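You operate a simulated robot arm through the tools that you are given. There is no shell and no other tool.

Carry out the task below with a simulated robot arm. There is one attempt and no reset: what you move stays moved.

## Task
Take the outlet hose off the orange coupling.
Fine: shut the black outlet valve and stand the blue banded beaker under the coupling first; lay the hose end down beside it.
Where things are to end (x, y in the base frame): blue banded beaker within 0.025 m of [0.76, 0.12].

Only the result counts: the job must be done as asked and must still hold three seconds after the hand-in. Knocking over, shifting, dropping, spilling or breaking anything else fails it.

## Robot
A 7-joint arm with a fingered hand, fixed in place. Base frame: the origin is at the foot of the arm, x ahead of it, y to its left, z up; the work surface is at about z = 0.7. Readings come in m, degrees, newtons and seconds.
Its first joint turns from -166.0 to 166.0 degrees. Payload 4.7 kg.
The tool frame sits at the grasp point between the pads (the TCP): z along the fingers, y along the line on which they close. The tips reach 0.036 m beyond it. The gripper opens to 0.12 m. The gripper's body begins 0.042 m behind the TCP. The gripper is a hand of 5 fingers: y runs from the thumb to the fingers, the wrist lies at [-0.018, -0.122, -0.21] in the tool frame, and closing takes about 1.5 s.
Orientation is that of the tool frame in the base frame, as [roll, pitch, yaw] about the fixed x, y, z axes, in that order (R = Rz(yaw) Ry(pitch) Rx(roll)). With the fingers straight down and the wrist toward the robot, the tool's x, y and z point along [0, 1, 0], [1, 0, 0] and [0, 0, -1] of the base frame.

## Interface
- The arm moves only by the tool apply_moves. Its argument "moves" is a list of rows, each a list of 6 numbers: the turn, a rotation vector about the tool's x, y, z in units of 120 degrees (1.0 is 120 degrees), then the shift along the tool's x, y, z in units of 500 mm (1.0 is 500 mm). In form: [[ax, ay, az, tx, ty, tz], ...]. A call has 1 to 20 rows; each row is the pose to reach, as a shift and turn from the pose commanded when the call began, along the tool's axes at that moment. "gripper" is the finger opening in m, from 0 to 0.12, set as the call begins (left out, the last holds). A call with a number of a shift or a turn outside -1 to 1 is refused whole. A row lasts 0.2 s, in which the tool goes at most 0.05 m and 8.6 degrees; a call with a longer step from one row to the next is refused whole, and so is a gripper value outside its range. Where a pose cannot be reached the arm comes as near as it can. A force on the tool above 40 N (or 10 N above the force at the start of the call, whichever is more), or a blocked arm, ends the call early, and 0.2 s more pass. Each finger travels about 0.045 m/s and halts on what it meets, pressing with about 32 N; the grip force reading is that of the motor and also rises with nothing between the fingers. The clock runs only during rows and for 0.2 s after the last one: add rows that repeat a pose to give the fingers time. The reply holds the time, the measured pose of the TCP, the force on the tool along the base axes, the opening and the grip force, in the units named above and with some noise, with the torque about the TCP (base axes, N m) and any sound that the robot's microphone picked up.
- Cameras (640 x 400 px; columns grow to the right, rows downward): "scene" is fixed at [0.3959, -0.6296, 1.4754]; the picture's right is [0.97, -0.23, 0.00], its down [-0.10, -0.43, -0.90] and it looks along [0.21, 0.87, -0.44] (base axes); focal length 329 px, centre (320, 200). "wrist" rides on the gripper at [0.073, -0.091, -0.143] in the tool frame; the picture's right is [-0.80, 0.28, -0.53], its down [-0.53, -0.73, 0.42] and it looks along [-0.27, 0.62, 0.74] (tool axes); focal length 234 px, centre (320, 200). There is no depth. A picture from a camera that has moved, and an enlarged one, comes with that camera's place and axes in the base frame and with its lens. The place of the scene camera against the robot may be out by one fixed shift of up to 0.025 m in any direction.
- capture(camera): a new picture of that camera. No time passes.
- set_fingers(index, middle, ring, little, thumb_bend, thumb_turn): sets how far each is bent, from 0 (flat) to 100 (curled in); at 30 the hand is open as for a grip, at 70 the pads meet at the TCP. One left out holds its place. A second passes; each finger stops where it meets its share of the squeeze, and holds until it gets a number again. A gripper value or a shape takes the hand back. It gives what a move gives, with no picture; readings hold the bend of each and the force on index, middle, ring, little, thumb and palm. thumb_turn goes from beside the hand (0) to across from the fingers (100), as for a grip.
- preshape(shape): the hand has 5 fingers and takes this shape, open, in about a second: jaw (thumb against the fingers, like two jaws); tri (thumb and two fingers); tip (a fingertip pinch); poke (one finger out to press); point (the index stretched); flat (the hand flat); cup (the hand cupped); fist (a fist). The gripper value then closes the fingers along that shape, each until it touches; the sizes above hold for jaw. It gives what a move gives, with no picture.
- zoom(camera, box): a new picture of the part [left, top, right, bottom] of that camera's present view, enlarged. No time passes.
- finish_job(): hands the job in; it is judged then, once.

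Places have to be worked out from the pictures, the camera data and where the tool is seen. Open the gripper and draw the arm clear of the work before you hand the job in, unless the task says otherwise.

The tools are called after "Call:" as name(argument=value, ...) on one line, values as JSON. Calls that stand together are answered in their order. apply_moves: Moves the arm, as the interface text tells. Its arguments: {"type":"object","properties":{"moves":{"type":"array","items":{"type":"array","items":{"type":"number"}}},"gripper":{"type":"number"}},"required":["moves"]} The other tools are called the same way: preshape (shape) gives the hand a shape; set_fingers (index, middle, ring, little, thumb_bend, thumb_turn) moves the fingers one by one; capture (camera) takes a picture; zoom (camera, box) takes an enlarged picture of a part of a camera's view; finish_job () hands the job in.

At the start:

```text
time: 0.0
position: [0.5914, 0.2443, 1.2124]
tcp_rot: [180.0, 0.0, 90.0]
ft_force: [0.5, 0.0, 0.2]
moment: [0.01, -0.02, -0.02]
grip_width: 0.1194
grip_force: 0.0
shape: jaw
bend: [30.0, 30.0, 30.0, 30.0, 30.0, 98.0]
finger forces: [0.1, 0.1, 0.0, 0.0, 0.0, 0.1]
```

scene: 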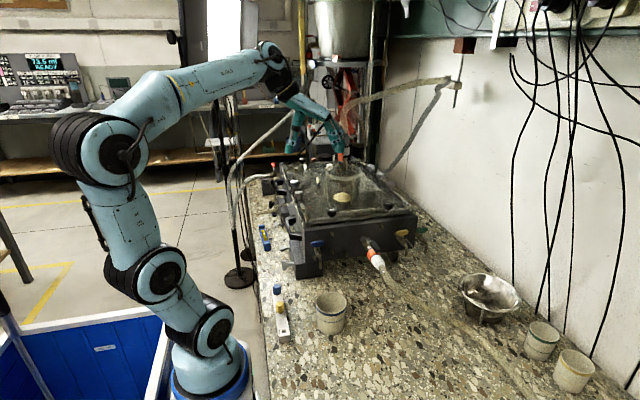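
wrist: 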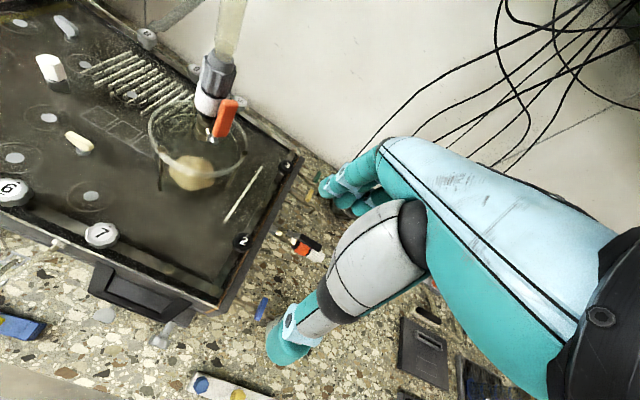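

I start by looking more closely at the bench: the coupling, the valves and the beakers.

Call:
zoom(camera="scene", box=[250, 200, 450, 325])

Call:
zoom(camera="scene", box=[440, 250, 640, 400])

Call:
zoom(camera="scene", box=[250, 250, 450, 400])

Call:
zoom(camera="wrist", box=[0, 150, 400, 400])

```text
3.20 times, centred on (350, 262) of scene
camera zoom: at [0.3959, -0.6296, 1.4754], right [0.97, -0.23, 0.0], down [-0.1, -0.43, -0.9], along [0.21, 0.87, -0.44], focal length 1052 px, centre (224, 0)
```

zoom: 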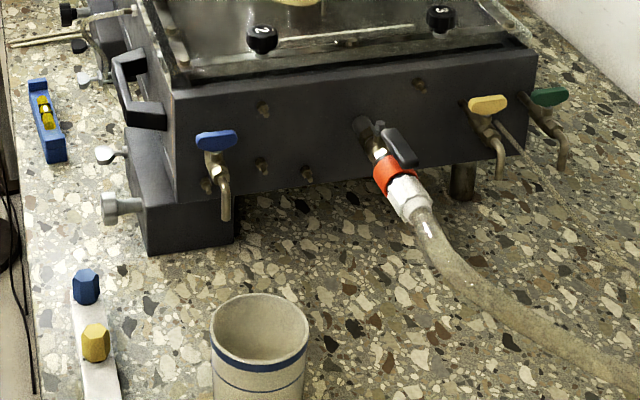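

```text
2.67 times, centred on (540, 325) of scene
camera zoom: at [0.3959, -0.6296, 1.4754], right [0.97, -0.23, 0.0], down [-0.1, -0.43, -0.9], along [0.21, 0.87, -0.44], focal length 876 px, centre (-267, -133)
```

zoom: 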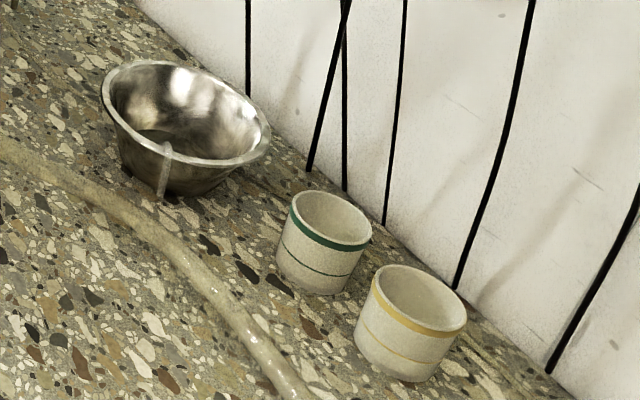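

```text
2.67 times, centred on (350, 325) of scene
camera zoom: at [0.3959, -0.6296, 1.4754], right [0.97, -0.23, 0.0], down [-0.1, -0.43, -0.9], along [0.21, 0.87, -0.44], focal length 876 px, centre (240, -133)
```

zoom: 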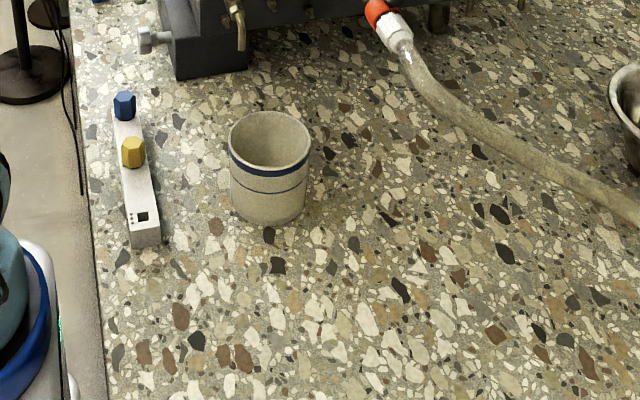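

```text
1.60 times, centred on (200, 275) of wrist
camera zoom: at [0.4995, 0.3186, 1.3539], right [0.28, -0.8, 0.53], down [-0.73, -0.53, -0.42], along [0.62, -0.27, -0.74], focal length 375 px, centre (512, 80)
```

zoom: 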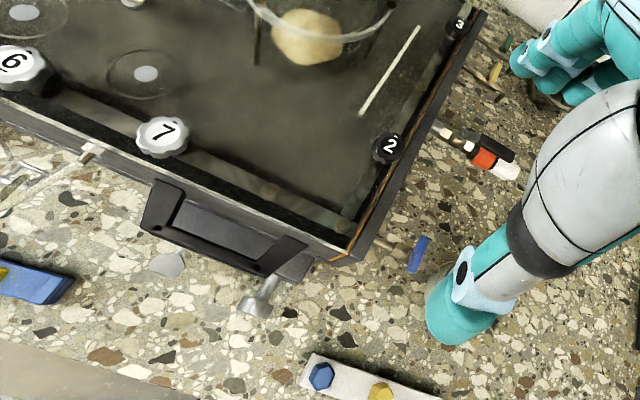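

The box front face looks to be near y≈0.25, the orange coupling roughly at (0.74, 0.145, 0.885), and the blue beaker near (0.60, 0.065). I move the hand to free space in front of the box to view the coupling and valve up close.

Call:
apply_moves(moves=[[0, 0, 0, -0.06875, 0.025, 0.0525], [0, 0, 0, -0.1375, 0.05, 0.105], [0, 0, 0, -0.20625, 0.075, 0.1575], [0, 0, 0, -0.275, 0.1, 0.21], [0, 0, 0, -0.34375, 0.125, 0.2625], [0, 0, 0, -0.4125, 0.15, 0.315], [0, 0, 0, -0.48125, 0.175, 0.3675], [0, 0, 0, -0.55, 0.2, 0.42], [0, 0, 0, -0.55, 0.2, 0.42]])

Call:
capture(camera="wrist")

Call:
capture(camera="scene")

```text
time: 2.0
position: [0.6908, -0.0302, 1.0013]
tcp_rot: [180.0, 0.0, 90.0]
ft_force: [-0.8, 0.4, 0.9]
moment: [0.05, -0.01, 0.02]
grip_width: 0.1196
grip_force: 0.0
shape: jaw
bend: [30.0, 30.0, 30.0, 30.0, 30.0, 98.0]
finger forces: [0.0, 0.0, 0.0, 0.0, 0.1, 0.1]
```

```text
taken
camera wrist: at [0.5989, 0.0431, 1.1435], right [0.28, -0.8, 0.53], down [-0.73, -0.53, -0.42], along [0.62, -0.27, -0.74], focal length 234 px, centre (320, 200)
```

wrist: 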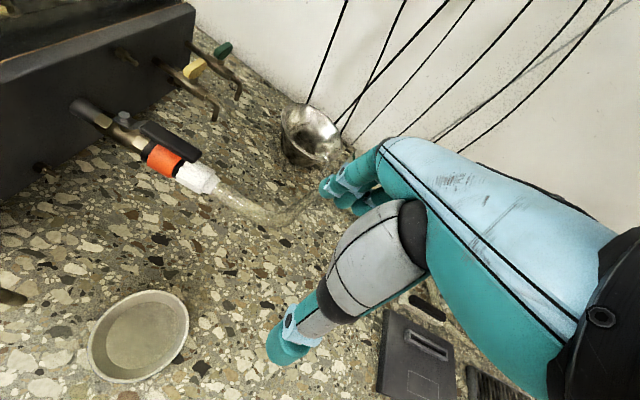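

```text
taken
```

scene: 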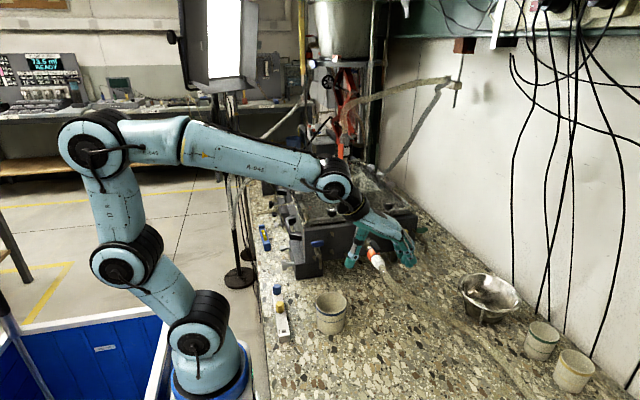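

Call:
zoom(camera="wrist", box=[60, 60, 260, 220])

Call:
zoom(camera="scene", box=[330, 210, 430, 290])

```text
2.50 times, centred on (160, 140) of wrist
camera zoom: at [0.5989, 0.0431, 1.1435], right [0.28, -0.8, 0.53], down [-0.73, -0.53, -0.42], along [0.62, -0.27, -0.74], focal length 585 px, centre (720, 350)
```

zoom: 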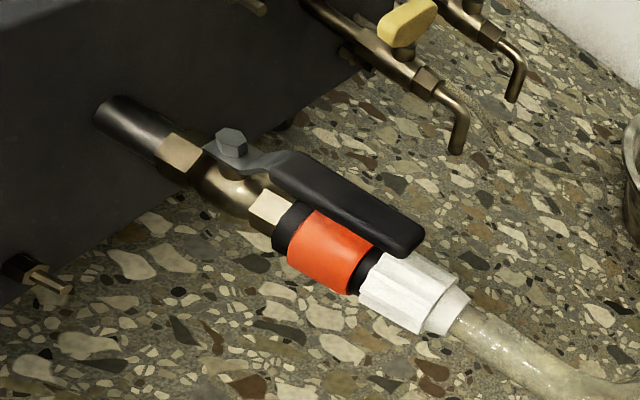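

```text
5.00 times, centred on (380, 250) of scene
camera zoom: at [0.3959, -0.6296, 1.4754], right [0.97, -0.23, 0.0], down [-0.1, -0.43, -0.9], along [0.21, 0.87, -0.44], focal length 1644 px, centre (20, -50)
```

zoom: 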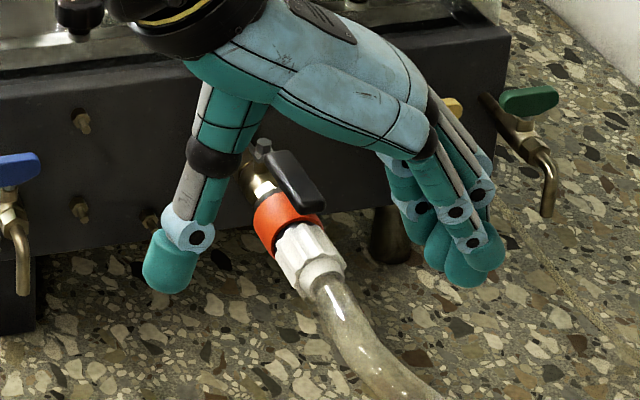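

The pictures show a ball valve with a black lever lying along the pipe (open), then the orange collar, a white hex fitting and the hose. I zoom further on the lever's pivot and collar for detail.

Call:
zoom(camera="wrist", box=[80, 90, 160, 150])

Call:
zoom(camera="wrist", box=[130, 110, 230, 200])

Call:
zoom(camera="scene", box=[360, 230, 400, 260])

```text
6.67 times, centred on (120, 120) of wrist
camera zoom: at [0.5989, 0.0431, 1.1435], right [0.28, -0.8, 0.53], down [-0.73, -0.53, -0.42], along [0.62, -0.27, -0.74], focal length 1561 px, centre (1653, 733)
```

zoom: 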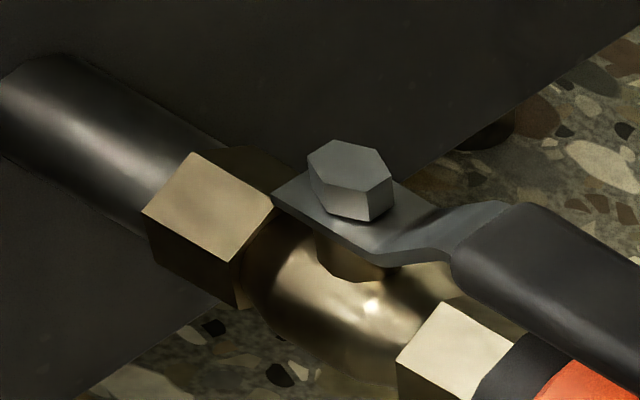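

```text
4.44 times, centred on (180, 155) of wrist
camera zoom: at [0.5989, 0.0431, 1.1435], right [0.28, -0.8, 0.53], down [-0.73, -0.53, -0.42], along [0.62, -0.27, -0.74], focal length 1041 px, centre (942, 400)
```

zoom: 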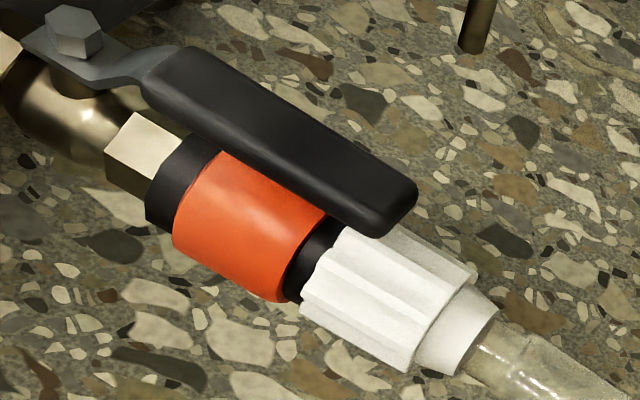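

```text
13.33 times, centred on (380, 245) of scene
camera zoom: at [0.3959, -0.6296, 1.4754], right [0.97, -0.23, 0.0], down [-0.1, -0.43, -0.9], along [0.21, 0.87, -0.44], focal length 4383 px, centre (-480, -400)
```

zoom: 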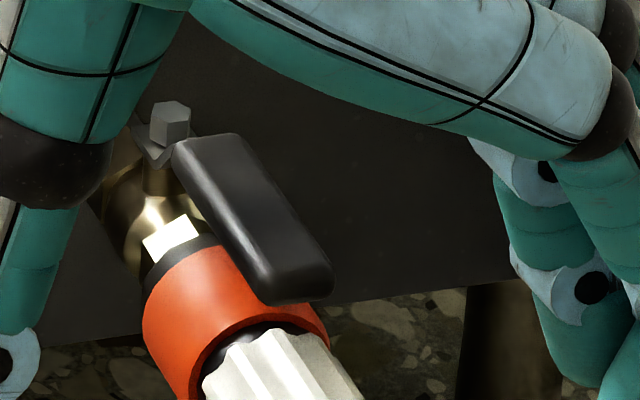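

The lever pivots on a vertical bolt and can be swung sideways. I try the poke shape here in free space to see where the pressing fingertip ends up.

Call:
preshape(shape="poke")

Call:
capture(camera="wrist")

Call:
zoom(camera="scene", box=[310, 170, 450, 290])

```text
time: 2.9
position: [0.6922, -0.0303, 1.001]
tcp_rot: [-180.0, 0.0, 90.0]
ft_force: [0.1, 0.1, -0.6]
moment: [0.03, -0.02, 0.0]
grip_width: 0.0001
grip_force: 0.1
shape: poke
bend: [70.0, 70.0, 99.0, 99.0, 100.0, 100.0]
finger forces: [0.0, 0.0, 0.0, 0.0, 0.0, 0.0]
```

```text
taken
camera wrist: at [0.5988, 0.0434, 1.1438], right [0.28, -0.8, 0.53], down [-0.73, -0.53, -0.42], along [0.62, -0.27, -0.74], focal length 234 px, centre (320, 200)
```

wrist: 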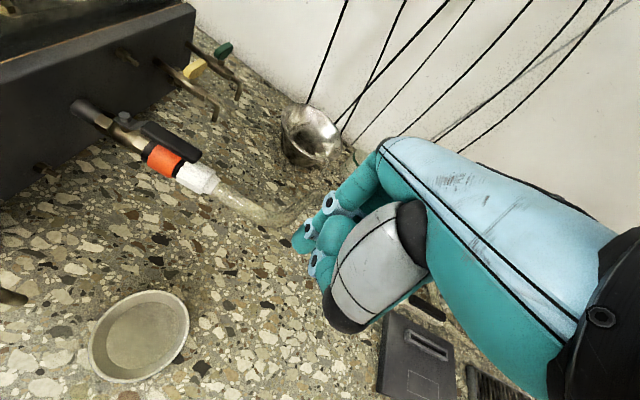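

```text
3.33 times, centred on (380, 230) of scene
camera zoom: at [0.3959, -0.6296, 1.4754], right [0.97, -0.23, 0.0], down [-0.1, -0.43, -0.9], along [0.21, 0.87, -0.44], focal length 1096 px, centre (120, 100)
```

zoom: 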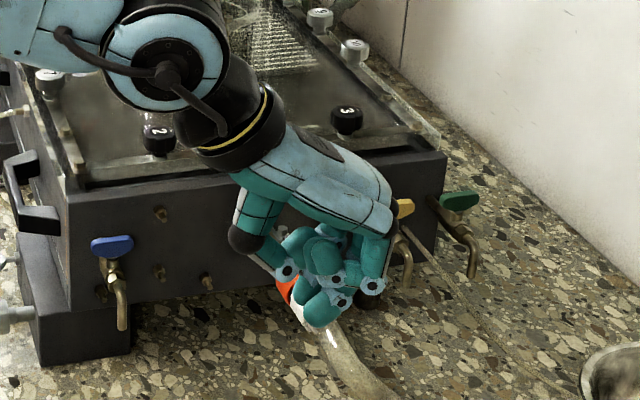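

Poke leaves both index and middle half out. I set a cleaner single-finger pusher with the index only and look at where its tip sits.

Call:
set_fingers(index=50, middle=100, ring=100, little=100, thumb_bend=100, thumb_turn=50)

Call:
capture(camera="wrist")

Call:
zoom(camera="scene", box=[310, 170, 450, 290])

```text
time: 3.9
position: [0.6908, -0.0307, 1.0014]
tcp_rot: [-179.9, 0.1, 90.0]
ft_force: [0.0, 0.3, -0.1]
moment: [0.0, -0.02, 0.02]
grip_width: 0.0472
grip_force: 0.0
shape: fingers
bend: [50.0, 100.0, 100.0, 100.0, 100.0, 51.0]
finger forces: [0.0, 0.1, 0.0, 0.1, 0.0, 0.0]
```

```text
taken
camera wrist: at [0.5988, 0.0434, 1.1438], right [0.28, -0.8, 0.53], down [-0.73, -0.53, -0.42], along [0.62, -0.27, -0.74], focal length 234 px, centre (320, 200)
```

wrist: 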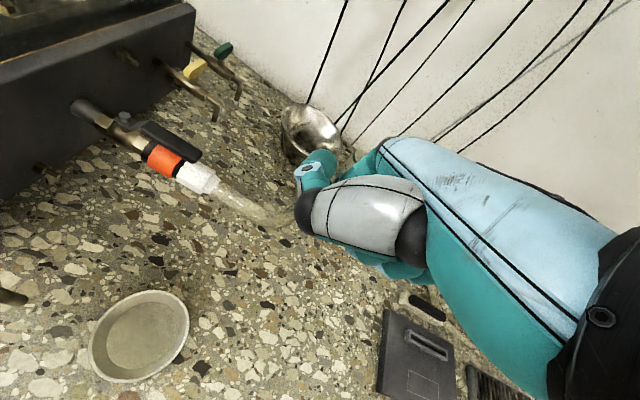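

```text
3.33 times, centred on (380, 230) of scene
camera zoom: at [0.3959, -0.6296, 1.4754], right [0.97, -0.23, 0.0], down [-0.1, -0.43, -0.9], along [0.21, 0.87, -0.44], focal length 1096 px, centre (120, 100)
```

zoom: 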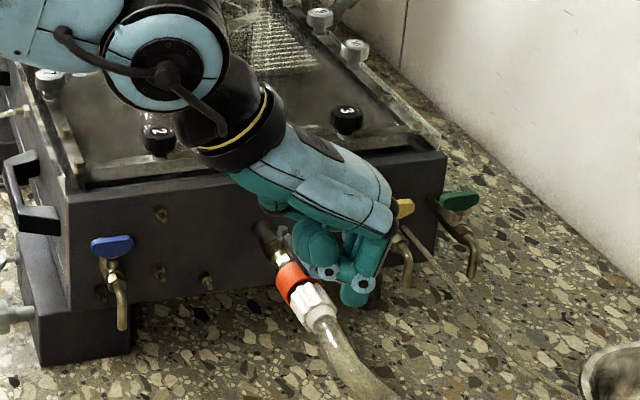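

The thumb now hides the index from the wrist camera. I turn the thumb back across and straighten the index a bit.

Call:
set_fingers(index=35, thumb_bend=90, thumb_turn=100)

Call:
capture(camera="wrist")

Call:
zoom(camera="scene", box=[310, 170, 450, 290])

```text
time: 4.9
position: [0.6912, -0.0307, 1.0024]
tcp_rot: [180.0, 0.0, 90.1]
ft_force: [0.4, -0.3, -1.2]
moment: [0.03, -0.03, -0.01]
grip_width: 0.0257
grip_force: 0.0
shape: fingers
bend: [35.0, 100.0, 100.0, 100.0, 90.0, 100.0]
finger forces: [0.0, 0.0, 0.0, 0.1, 0.0, 0.0]
```

```text
taken
camera wrist: at [0.5988, 0.0434, 1.1437], right [0.28, -0.8, 0.53], down [-0.73, -0.53, -0.42], along [0.62, -0.27, -0.74], focal length 234 px, centre (320, 200)
```

wrist: 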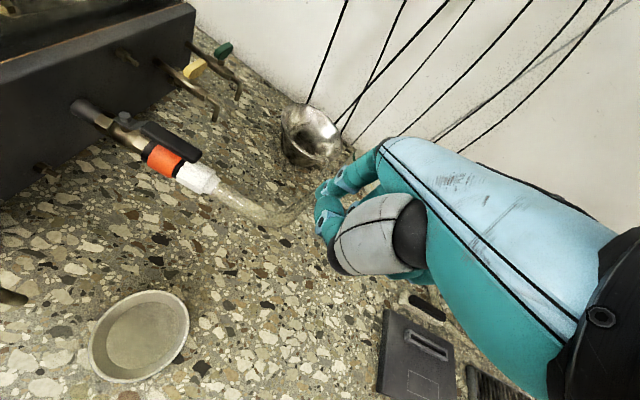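

```text
3.33 times, centred on (380, 230) of scene
camera zoom: at [0.3959, -0.6296, 1.4754], right [0.97, -0.23, 0.0], down [-0.1, -0.43, -0.9], along [0.21, 0.87, -0.44], focal length 1096 px, centre (120, 100)
```

zoom: 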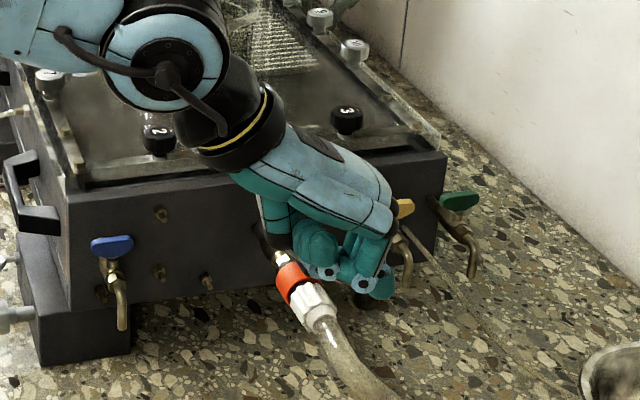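

The index alone is hard to see; the tip shape (thumb and index opposed about the TCP) has a better-known geometry for straddling the lever. I switch to it and look.

Call:
preshape(shape="tip")

Call:
capture(camera="wrist")

Call:
zoom(camera="scene", box=[310, 170, 450, 290])

```text
time: 5.8
position: [0.6909, -0.0303, 1.0014]
tcp_rot: [179.9, -0.1, 90.0]
ft_force: [-0.5, -0.5, 0.3]
moment: [0.02, -0.02, 0.0]
grip_width: 0.1193
grip_force: 0.1
shape: tip
bend: [30.0, 98.0, 99.0, 99.0, 30.0, 98.0]
finger forces: [0.1, 0.0, 0.0, 0.1, 0.0, 0.0]
```

```text
taken
camera wrist: at [0.5988, 0.0434, 1.1437], right [0.28, -0.8, 0.53], down [-0.73, -0.53, -0.42], along [0.62, -0.27, -0.74], focal length 234 px, centre (320, 200)
```

wrist: 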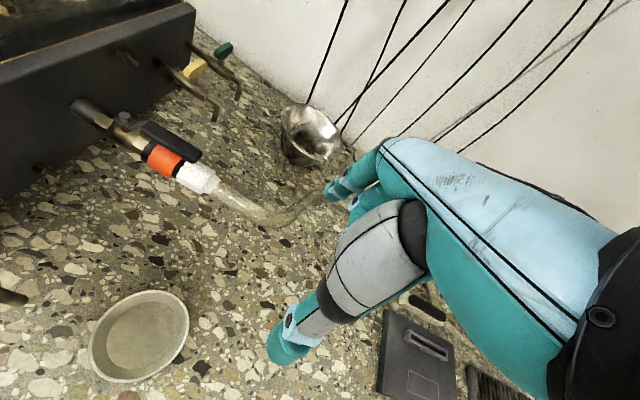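

```text
3.33 times, centred on (380, 230) of scene
camera zoom: at [0.3959, -0.6296, 1.4754], right [0.97, -0.23, 0.0], down [-0.1, -0.43, -0.9], along [0.21, 0.87, -0.44], focal length 1096 px, centre (120, 100)
```

zoom: 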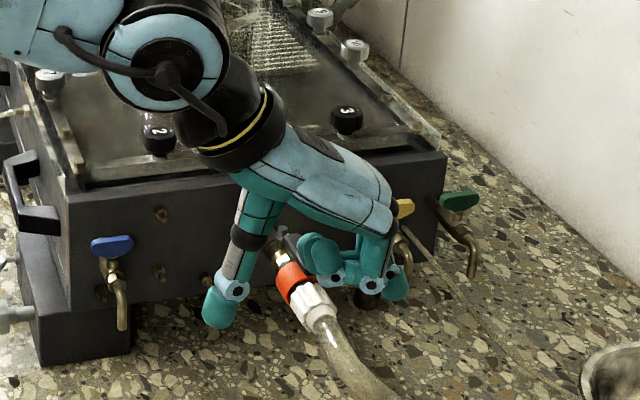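

The tip shape leaves index and thumb clear and other fingers curled up. I move lower and nearer the robot to get a second, flatter view of the lever and coupling for triangulation, keeping clear of the beaker and hose.

Call:
apply_moves(moves=[[0, 0, 0, 0.0, -0.06, 0.0], [0, 0, 0, 0.03, -0.12, 0.06], [0, 0, 0, 0.06, -0.12, 0.12], [0, 0, 0, 0.06, -0.12, 0.18], [0, 0, 0, 0.06, -0.12, 0.24], [0, 0, 0, 0.06, -0.12, 0.24]])

Call:
capture(camera="wrist")

Call:
capture(camera="scene")

```text
time: 7.2
position: [0.6317, 0.0001, 0.8818]
tcp_rot: [-180.0, 0.1, 90.0]
ft_force: [-0.4, -0.2, -0.3]
moment: [0.02, -0.01, 0.0]
grip_width: 0.1201
grip_force: 0.1
shape: tip
bend: [30.0, 98.0, 99.0, 99.0, 30.0, 98.0]
finger forces: [0.0, 0.1, 0.0, 0.1, 0.1, 0.0]
```

```text
taken
camera wrist: at [0.5387, 0.0739, 1.0243], right [0.28, -0.8, 0.53], down [-0.73, -0.53, -0.42], along [0.62, -0.27, -0.74], focal length 234 px, centre (320, 200)
```

wrist: 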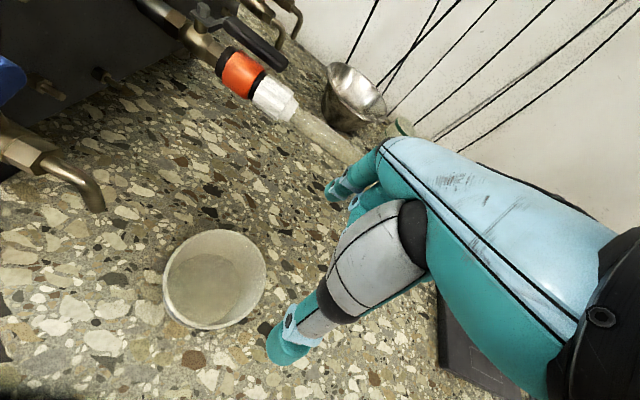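

```text
taken
```

scene: 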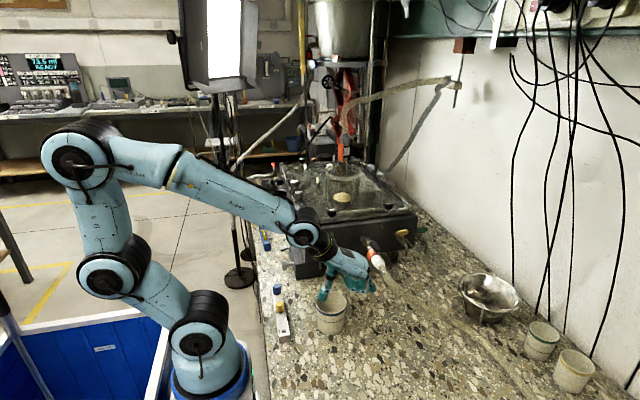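

Call:
zoom(camera="wrist", box=[130, 0, 330, 130])

Call:
zoom(camera="wrist", box=[140, 210, 340, 370])

```text
3.08 times, centred on (230, 65) of wrist
camera zoom: at [0.5387, 0.0739, 1.0243], right [0.28, -0.8, 0.53], down [-0.73, -0.53, -0.42], along [0.62, -0.27, -0.74], focal length 720 px, centre (597, 615)
```

zoom: 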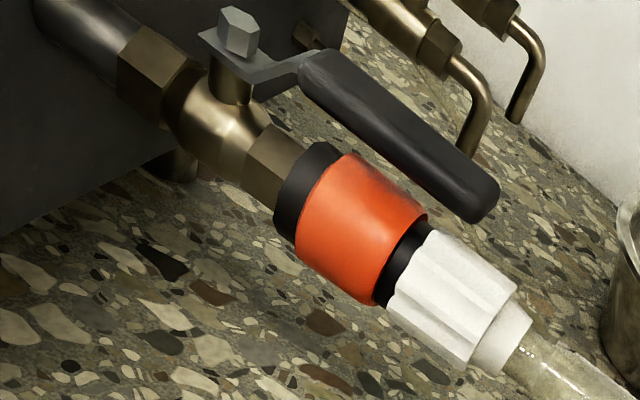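

```text
2.50 times, centred on (240, 290) of wrist
camera zoom: at [0.5387, 0.0739, 1.0243], right [0.28, -0.8, 0.53], down [-0.73, -0.53, -0.42], along [0.62, -0.27, -0.74], focal length 585 px, centre (520, -25)
```

zoom: 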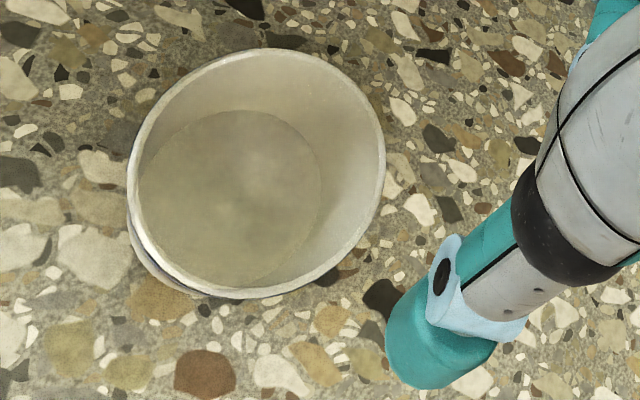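

Triangulating the two wrist views puts the lever pivot at about (0.759, 0.188, 0.891), the lever end at (0.758, 0.107, 0.897), and the pipe axis near x≈0.755, z≈0.865. I rise, go above the lever's outer part with the fingers narrowed to 0.06 m so that index and thumb straddle it.

Call:
apply_moves(moves=[[0, 0, 0, 0, 0, -0.08], [0, 0, 0, 0, 0, -0.16], [0, 0, 0, 0, 0, -0.24], [0, 0, 0, 0.06, 0.063, -0.25], [0, 0, 0, 0.12, 0.126, -0.25], [0, 0, 0, 0.18, 0.189, -0.25], [0, 0, 0, 0.236, 0.252, -0.25], [0, 0, 0, 0.236, 0.252, -0.236]], gripper=0.06)

Call:
capture(camera="wrist")

Call:
zoom(camera="scene", box=[320, 170, 440, 280])

```text
time: 9.0
position: [0.7581, 0.1174, 1.0012]
tcp_rot: [-180.0, -0.1, 89.9]
ft_force: [-0.1, -0.7, 0.2]
moment: [0.02, 0.0, 0.02]
grip_width: 0.0605
grip_force: 0.1
shape: tip
bend: [73.0, 98.0, 99.0, 99.0, 70.0, 100.0]
finger forces: [0.0, 0.0, 0.0, 0.1, 0.0, 0.0]
```

```text
taken
camera wrist: at [0.6653, 0.1917, 1.1425], right [0.28, -0.8, 0.53], down [-0.73, -0.53, -0.42], along [0.62, -0.27, -0.74], focal length 234 px, centre (320, 200)
```

wrist: 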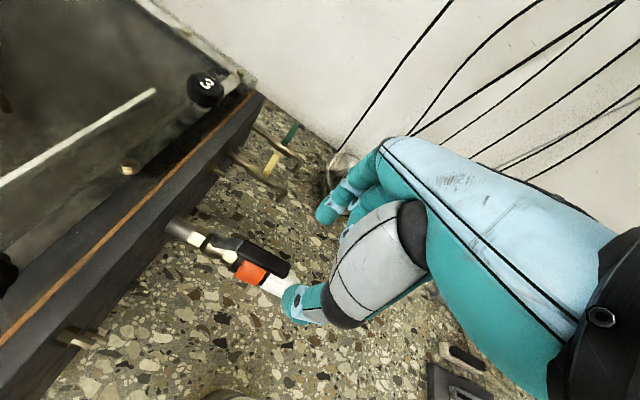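

```text
3.64 times, centred on (380, 225) of scene
camera zoom: at [0.3959, -0.6296, 1.4754], right [0.97, -0.23, 0.0], down [-0.1, -0.43, -0.9], along [0.21, 0.87, -0.44], focal length 1195 px, centre (102, 109)
```

zoom: 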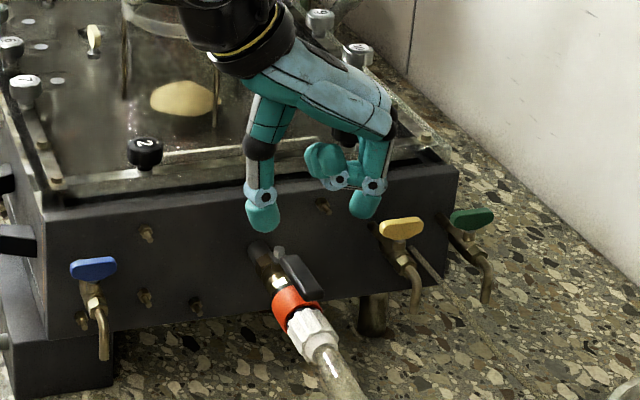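

Index and thumb tips straddle the lever in x as planned. I descend partway to z≈0.945 and check.

Call:
apply_moves(moves=[[0, 0, 0, 0, 0, 0.03], [0, 0, 0, 0, 0, 0.06], [0, 0, 0, 0, 0, 0.09], [0, 0, 0, 0, 0, 0.112], [0, 0, 0, 0, 0, 0.112]])

Call:
zoom(camera="wrist", box=[200, 120, 420, 340])

Call:
zoom(camera="scene", box=[340, 210, 420, 280])

```text
time: 10.2
position: [0.7593, 0.1179, 0.9447]
tcp_rot: [180.0, 0.0, 90.0]
ft_force: [-0.6, 0.1, -0.1]
moment: [0.02, 0.01, -0.01]
grip_width: 0.0604
grip_force: 0.2
shape: tip
bend: [73.0, 98.0, 99.0, 99.0, 70.0, 100.0]
finger forces: [0.0, 0.1, 0.1, 0.0, 0.0, 0.0]
```

```text
1.82 times, centred on (310, 230) of wrist
camera zoom: at [0.6654, 0.1914, 1.0864], right [0.28, -0.8, 0.53], down [-0.73, -0.53, -0.42], along [0.62, -0.27, -0.74], focal length 426 px, centre (338, 146)
```

zoom: 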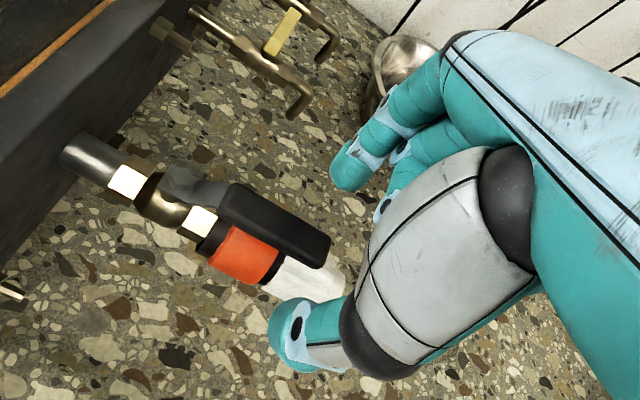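

```text
5.71 times, centred on (380, 245) of scene
camera zoom: at [0.3959, -0.6296, 1.4754], right [0.97, -0.23, 0.0], down [-0.1, -0.43, -0.9], along [0.21, 0.87, -0.44], focal length 1878 px, centre (-23, -57)
```

zoom: 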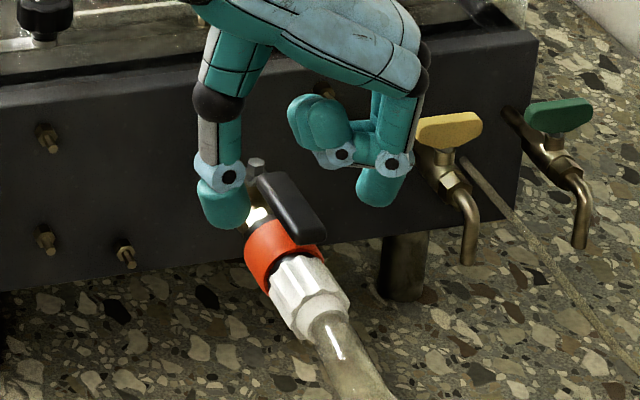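

Index tip is about at z≈0.907, the curled fingers well above. I lower 0.02 m so the tip sits at lever height just above the collar, then start the push toward −x.

Call:
apply_moves(moves=[[0, 0, 0, 0, 0, 0.014], [0, 0, 0, 0, 0, 0.028], [0, 0, 0, 0, 0, 0.04], [0, 0, 0, 0, 0, 0.04]])

Call:
zoom(camera="scene", box=[340, 210, 420, 280])

Call:
zoom(camera="wrist", box=[200, 120, 420, 340])

```text
time: 11.2
position: [0.7582, 0.1171, 0.9243]
tcp_rot: [-180.0, 0.0, 90.0]
ft_force: [0.3, -0.6, -0.3]
moment: [0.02, 0.0, 0.01]
grip_width: 0.0605
grip_force: 0.1
shape: tip
bend: [73.0, 98.0, 99.0, 99.0, 70.0, 100.0]
finger forces: [0.0, 0.0, 0.0, 0.0, 0.1, 0.0]
```

```text
5.71 times, centred on (380, 245) of scene
camera zoom: at [0.3959, -0.6296, 1.4754], right [0.97, -0.23, 0.0], down [-0.1, -0.43, -0.9], along [0.21, 0.87, -0.44], focal length 1878 px, centre (-23, -57)
```

zoom: 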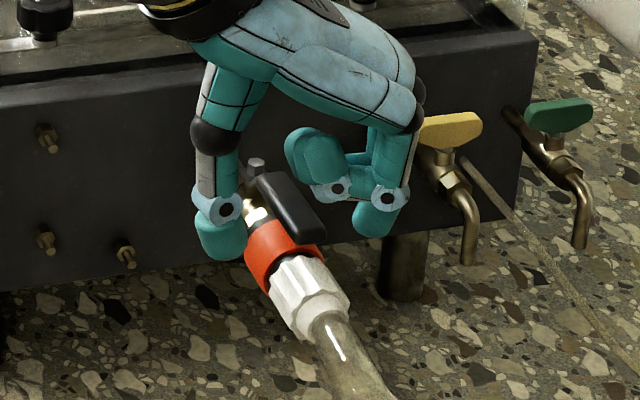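

```text
1.82 times, centred on (310, 230) of wrist
camera zoom: at [0.6653, 0.1917, 1.0663], right [0.28, -0.8, 0.53], down [-0.73, -0.53, -0.42], along [0.62, -0.27, -0.74], focal length 426 px, centre (338, 146)
```

zoom: 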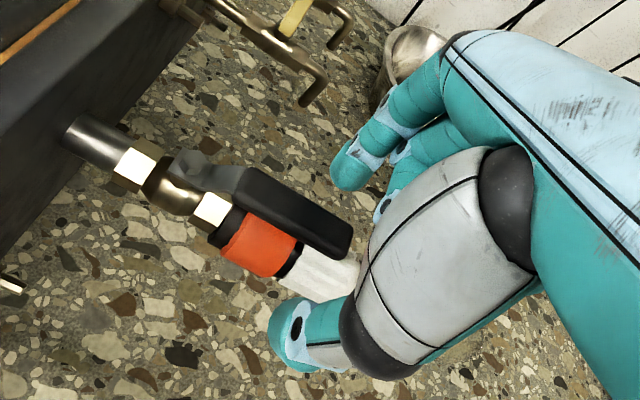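

Tip is level with the lever body and just above the collar. I push toward −x through the first ~30° of the arc and watch the force.

Call:
apply_moves(moves=[[0, 0, 0, 0.005, -0.018, 0], [0, 0, 0, 0.009, -0.036, 0], [0, 0, 0, 0.008, -0.056, 0], [0, 0, 0, 0.0064, -0.076, 0], [0, 0, 0, 0.0085, -0.094, 0], [0, 0, 0, 0.0108, -0.111, 0], [0, 0, 0, 0.0108, -0.111, 0]])

Call:
zoom(camera="scene", box=[340, 210, 420, 280])

Call:
zoom(camera="wrist", box=[200, 120, 420, 340])

```text
time: 12.8
position: [0.7024, 0.1221, 0.9244]
tcp_rot: [-180.0, 0.1, 90.0]
ft_force: [0.8, 0.0, 0.2]
moment: [0.03, -0.07, 0.0]
grip_width: 0.0632
grip_force: 0.1
shape: tip
bend: [73.0, 98.0, 99.0, 99.0, 70.0, 100.0]
finger forces: [1.4, 0.1, 0.0, 0.0, 0.0, 0.0]
```

```text
5.71 times, centred on (380, 245) of scene
camera zoom: at [0.3959, -0.6296, 1.4754], right [0.97, -0.23, 0.0], down [-0.1, -0.43, -0.9], along [0.21, 0.87, -0.44], focal length 1878 px, centre (-23, -57)
```

zoom: 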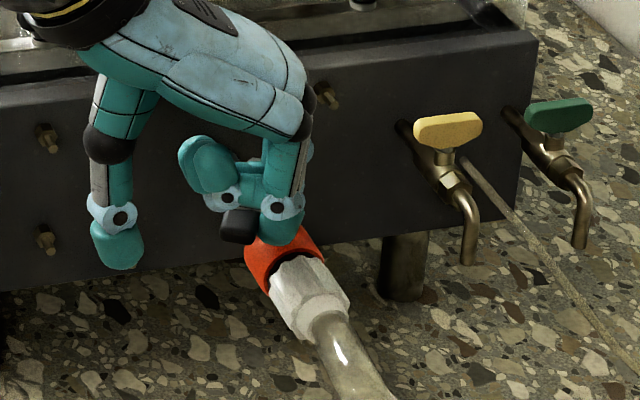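

```text
1.82 times, centred on (310, 230) of wrist
camera zoom: at [0.61, 0.1973, 1.0659], right [0.28, -0.8, 0.53], down [-0.73, -0.53, -0.42], along [0.62, -0.27, -0.74], focal length 426 px, centre (338, 146)
```

zoom: 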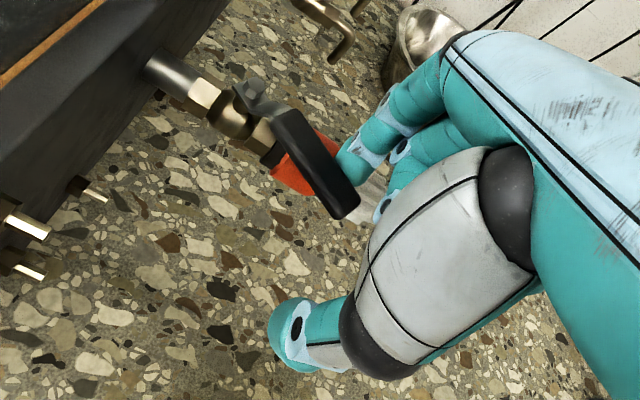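

The lever swings freely toward −x with only ~1.4 N on the index. I continue the arc to about 90°.

Call:
apply_moves(moves=[[0, 0, 0, 0.007, -0.0163, 0], [0, 0, 0, 0.014, -0.0326, 0], [0, 0, 0, 0.025, -0.047, 0], [0, 0, 0, 0.036, -0.06, 0], [0, 0, 0, 0.05, -0.072, 0], [0, 0, 0, 0.064, -0.082, 0], [0, 0, 0, 0.08, -0.089, 0], [0, 0, 0, 0.096, -0.095, 0], [0, 0, 0, 0.096, -0.095, 0]])

Call:
zoom(camera="scene", box=[330, 210, 410, 280])

Call:
zoom(camera="wrist", box=[200, 120, 420, 340])

```text
time: 14.8
position: [0.6548, 0.1713, 0.9232]
tcp_rot: [-179.9, 0.1, 90.0]
ft_force: [1.3, -2.3, -0.4]
moment: [0.0, -0.03, -0.06]
grip_width: 0.062
grip_force: 0.1
shape: tip
bend: [73.0, 98.0, 99.0, 99.0, 70.0, 100.0]
finger forces: [1.4, 0.1, 0.0, 0.0, 0.3, 0.0]
```

```text
5.71 times, centred on (370, 245) of scene
camera zoom: at [0.3959, -0.6296, 1.4754], right [0.97, -0.23, 0.0], down [-0.1, -0.43, -0.9], along [0.21, 0.87, -0.44], focal length 1878 px, centre (34, -57)
```

zoom: 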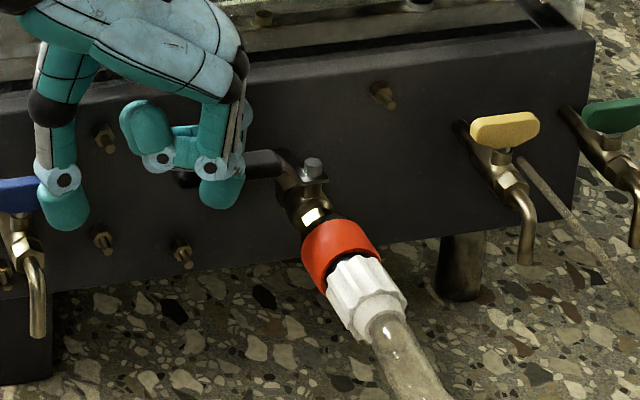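

```text
1.82 times, centred on (310, 230) of wrist
camera zoom: at [0.5623, 0.2451, 1.0657], right [0.28, -0.8, 0.53], down [-0.73, -0.53, -0.42], along [0.62, -0.27, -0.74], focal length 426 px, centre (338, 146)
```

zoom: 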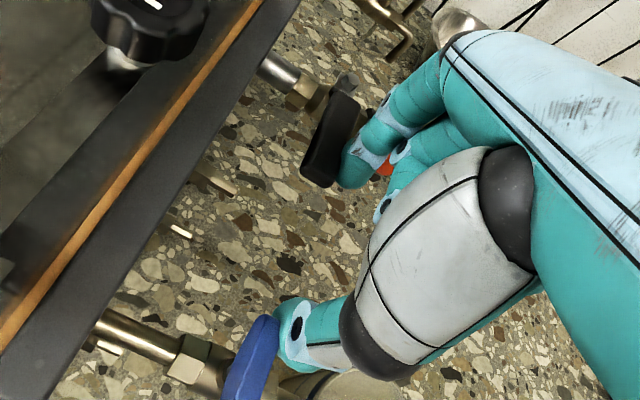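

The lever is at roughly 90°, but the thumb is right beside the blue tap's handle, so I must not go further this way. I back off slightly in −y, shift +x and narrow the fingers so I can finish the push without the thumb near the blue handle.

Call:
apply_moves(moves=[[0, 0, 0, -0.02, 0.01, 0], [0, 0, 0, -0.03, 0.04, 0], [0, 0, 0, -0.03, 0.06, 0], [0, 0, 0, -0.03, 0.06, 0], [0, 0, 0, -0.03, 0.06, 0]], gripper=0.03)

Call:
zoom(camera="scene", box=[310, 210, 390, 280])

Call:
zoom(camera="wrist", box=[170, 120, 420, 370])

```text
time: 16.0
position: [0.6856, 0.1571, 0.9236]
tcp_rot: [180.0, 0.0, 90.0]
ft_force: [-1.1, 0.0, -0.3]
moment: [0.0, -0.01, -0.01]
grip_width: 0.0306
grip_force: 0.1
shape: tip
bend: [73.0, 98.0, 99.0, 99.0, 74.0, 100.0]
finger forces: [0.1, 0.1, 0.0, 0.0, 0.0, 0.1]
```

```text
5.71 times, centred on (350, 245) of scene
camera zoom: at [0.3959, -0.6296, 1.4754], right [0.97, -0.23, 0.0], down [-0.1, -0.43, -0.9], along [0.21, 0.87, -0.44], focal length 1878 px, centre (149, -57)
```

zoom: 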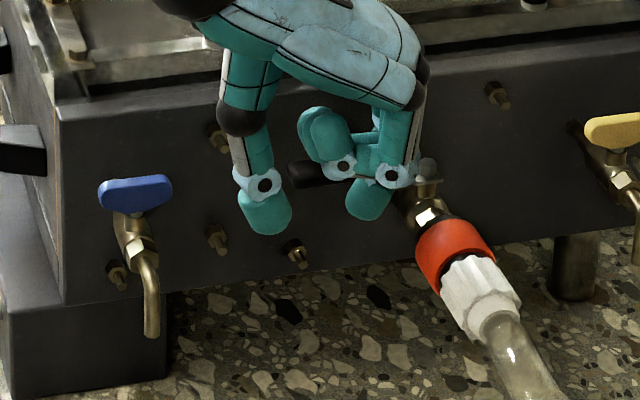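

```text
1.60 times, centred on (295, 245) of wrist
camera zoom: at [0.5926, 0.2304, 1.0659], right [0.28, -0.8, 0.53], down [-0.73, -0.53, -0.42], along [0.62, -0.27, -0.74], focal length 375 px, centre (360, 128)
```

zoom: 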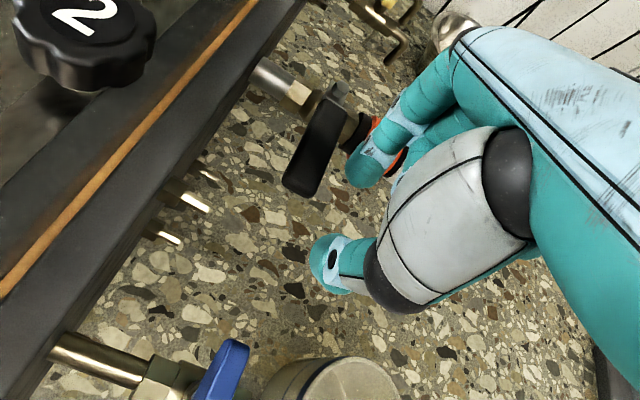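

Blue handle is unchanged and the lever is now about 88° across the pipe. I nudge it a little further in +y in small steps to confirm it is against its stop.

Call:
apply_moves(moves=[[0, 0, 0, 0.012, 0, 0], [0, 0, 0, 0.02, 0, 0], [0, 0, 0, 0.026, 0, 0], [0, 0, 0, 0.03, 0, 0]])

```text
time: 17.0
position: [0.6851, 0.1702, 0.9243]
tcp_rot: [-180.0, 0.0, 90.0]
ft_force: [0.3, -1.8, 0.2]
moment: [-0.02, 0.02, -0.05]
grip_width: 0.0308
grip_force: 0.0
shape: tip
bend: [73.0, 98.0, 99.0, 99.0, 74.0, 100.0]
finger forces: [1.6, 0.0, 0.0, 0.1, 0.0, 0.0]
```

Call:
apply_moves(moves=[[0, 0, 0, 0.004, 0, 0], [0, 0, 0, 0.008, 0, 0], [0, 0, 0, 0.008, 0, 0]])

Call:
zoom(camera="wrist", box=[170, 120, 420, 370])

```text
time: 17.8
position: [0.6848, 0.174, 0.9242]
tcp_rot: [-179.9, 0.1, 89.9]
ft_force: [-2.0, -22.9, 1.4]
moment: [-0.51, 0.0, -0.65]
grip_width: 0.0305
grip_force: 0.1
shape: tip
bend: [73.0, 98.0, 99.0, 99.0, 74.0, 100.0]
finger forces: [22.6, 0.1, 0.0, 0.1, 0.0, 0.1]
```

```text
1.60 times, centred on (295, 245) of wrist
camera zoom: at [0.5924, 0.2478, 1.066], right [0.28, -0.8, 0.53], down [-0.73, -0.53, -0.42], along [0.62, -0.27, -0.74], focal length 375 px, centre (360, 128)
```

zoom: 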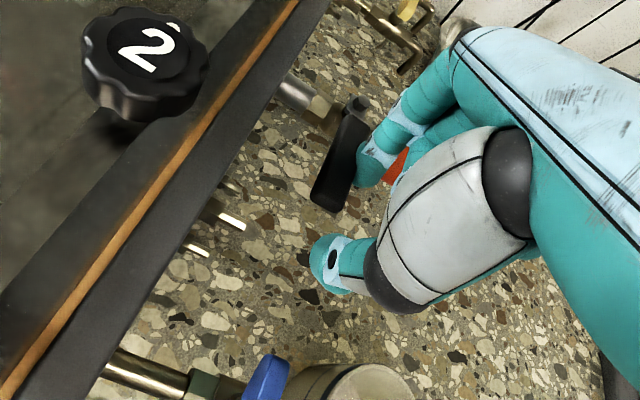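

The force jumped to about 23 N at ~90°, so the lever is at its stop and the outlet valve is shut. I back off, rise, and move to free space in front of the bench.

Call:
apply_moves(moves=[[0, 0, 0, -0.02, 0, 0], [0, 0, 0, -0.06, 0, 0], [0, 0, 0, -0.06, 0, -0.08], [0, 0, 0, -0.06, 0, -0.16], [0, 0, 0, -0.06, 0, -0.24], [0, 0, 0, -0.06, 0, -0.312], [0, 0, 0, -0.14, -0.026, -0.312], [0, 0, 0, -0.22, -0.052, -0.312], [0, 0, 0, -0.3, -0.078, -0.312], [0, 0, 0, -0.38, -0.104, -0.312], [0, 0, 0, -0.448, -0.13, -0.312], [0, 0, 0, -0.448, -0.13, -0.312]])

Call:
preshape(shape="jaw")

Call:
capture(camera="scene")

```text
time: 20.4
position: [0.6205, -0.0501, 1.0814]
tcp_rot: [-180.0, 0.1, 90.0]
ft_force: [0.0, 0.3, -0.7]
moment: [0.0, 0.01, -0.02]
grip_width: 0.0303
grip_force: 0.1
shape: tip
bend: [73.0, 98.0, 99.0, 99.0, 74.0, 100.0]
finger forces: [0.0, 0.0, 0.0, 0.0, 0.0, 0.1]
```

```text
time: 21.3
position: [0.6203, -0.0498, 1.0804]
tcp_rot: [180.0, 0.1, 90.0]
ft_force: [-1.1, 0.4, 0.1]
moment: [0.0, 0.01, -0.01]
grip_width: 0.1197
grip_force: 0.0
shape: jaw
bend: [30.0, 30.0, 30.0, 30.0, 30.0, 98.0]
finger forces: [0.1, 0.0, 0.0, 0.1, 0.1, 0.0]
```

```text
taken
```

scene: 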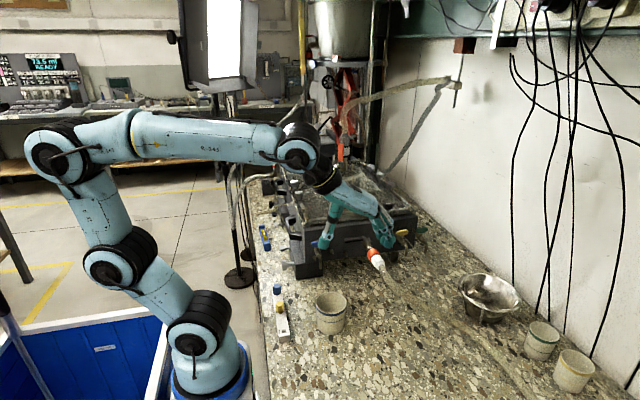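

The hand is clear. To grasp the beaker from the side (so that it fits under the coupling) I now re-orient the hand: pointing forward-left and tilted ~25° below horizontal. First half of the rotation, then check tracking.

Call:
apply_moves(moves=[[-0.03659, -0.01512, -0.05741, 0, 0, 0], [-0.07318, -0.03024, -0.11482, 0, 0, 0], [-0.10977, -0.04536, -0.17223, 0, 0, 0], [-0.14636, -0.06048, -0.22964, 0, 0, 0], [-0.18295, -0.0756, -0.28705, 0, 0, 0], [-0.21954, -0.09072, -0.34446, 0, 0, 0], [-0.25613, -0.10584, -0.40187, 0, 0, 0], [-0.29272, -0.12096, -0.45928, 0, 0, 0], [-0.29272, -0.12096, -0.45928, 0, 0, 0]])

Call:
capture(camera="scene")

```text
time: 23.3
position: [0.6207, -0.049, 1.0794]
tcp_rot: [155.0, 27.7, 140.9]
ft_force: [-0.4, -0.9, -0.8]
moment: [-0.02, 0.02, 0.02]
grip_width: 0.1199
grip_force: 0.1
shape: jaw
bend: [30.0, 30.0, 30.0, 30.0, 30.0, 98.0]
finger forces: [0.0, 0.0, 0.0, 0.0, 0.0, 0.0]
```

```text
taken
```

scene: 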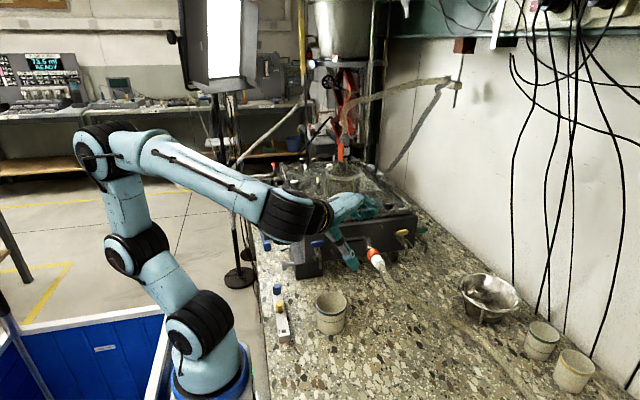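

The pose tracks well. I complete the rotation.

Call:
apply_moves(moves=[[-0.03659, -0.01512, -0.05741, 0, 0, 0], [-0.07318, -0.03024, -0.11482, 0, 0, 0], [-0.10977, -0.04536, -0.17223, 0, 0, 0], [-0.14636, -0.06048, -0.22964, 0, 0, 0], [-0.18295, -0.0756, -0.28705, 0, 0, 0], [-0.21954, -0.09072, -0.34446, 0, 0, 0], [-0.25613, -0.10584, -0.40187, 0, 0, 0], [-0.29272, -0.12096, -0.45928, 0, 0, 0], [-0.32931, -0.13608, -0.51669, 0, 0, 0], [-0.32931, -0.13608, -0.51669, 0, 0, 0]])

Call:
capture(camera="scene")

Call:
capture(camera="wrist")

```text
time: 25.5
position: [0.6497, -0.0062, 1.0848]
tcp_rot: [-180.0, 64.9, -135.2]
ft_force: [0.0, 0.0, 0.2]
moment: [-0.03, -0.01, 0.0]
grip_width: 0.1194
grip_force: 0.2
shape: jaw
bend: [30.0, 30.0, 30.0, 30.0, 30.0, 98.0]
finger forces: [0.0, 0.0, 0.1, 0.0, 0.0, 0.1]
out of reach, approached as far as the arm can: row 8, 9, 10
```

```text
taken
```

scene: 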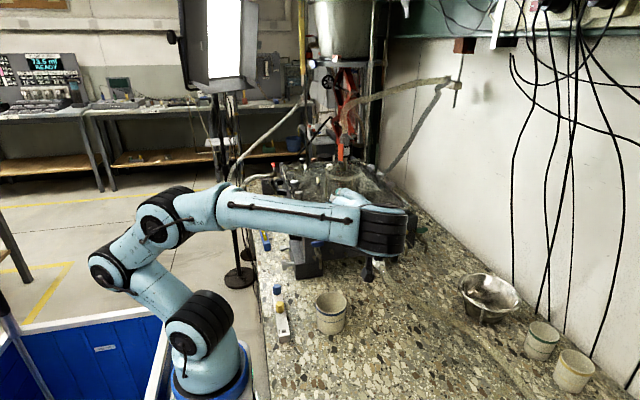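

```text
taken
camera wrist: at [0.5979, -0.1826, 1.0786], right [-0.29, 0.1, 0.95], down [0.95, -0.09, 0.3], along [0.12, 0.99, -0.07], focal length 234 px, centre (320, 200)
```

wrist: 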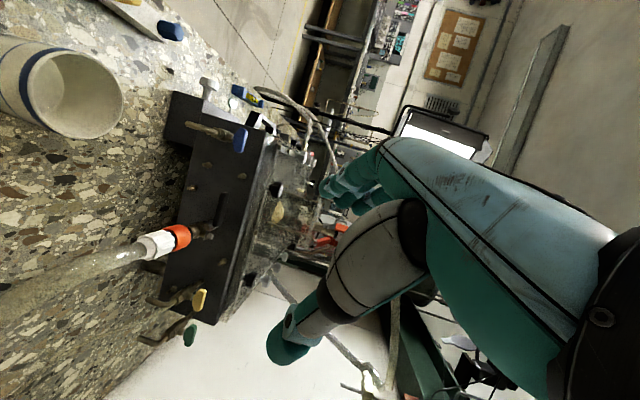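

Orientation is reached but the arm is at a joint limit in this location (position off by ~5 cm). I reduce the azimuth to ~20° and move a bit outward and down to see if that is comfortably reachable.

Call:
apply_moves(moves=[[0.0472, 0, 0.022, 0.0258, -0.0035, 0.0393], [0.0944, 0, 0.044, 0.0516, -0.0071, 0.0787], [0.1416, 0, 0.066, 0.0774, -0.0106, 0.118], [0.1888, 0, 0.088, 0.1032, -0.0142, 0.1573], [0.1888, 0, 0.088, 0.1032, -0.0142, 0.1573]])

Call:
capture(camera="scene")

```text
time: 26.7
position: [0.6884, 0.0245, 1.0049]
tcp_rot: [179.6, 65.1, -160.5]
ft_force: [-0.1, 0.8, -0.6]
moment: [-0.01, 0.0, 0.06]
grip_width: 0.1198
grip_force: 0.1
shape: jaw
bend: [30.0, 30.0, 30.0, 30.0, 30.0, 98.0]
finger forces: [0.0, 0.0, 0.0, 0.0, 0.0, 0.0]
```

```text
taken
```

scene: 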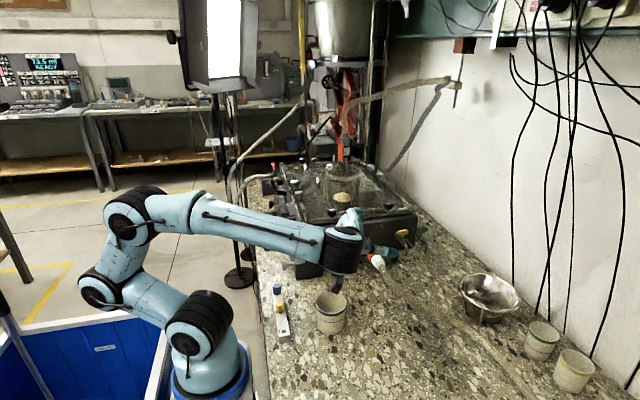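

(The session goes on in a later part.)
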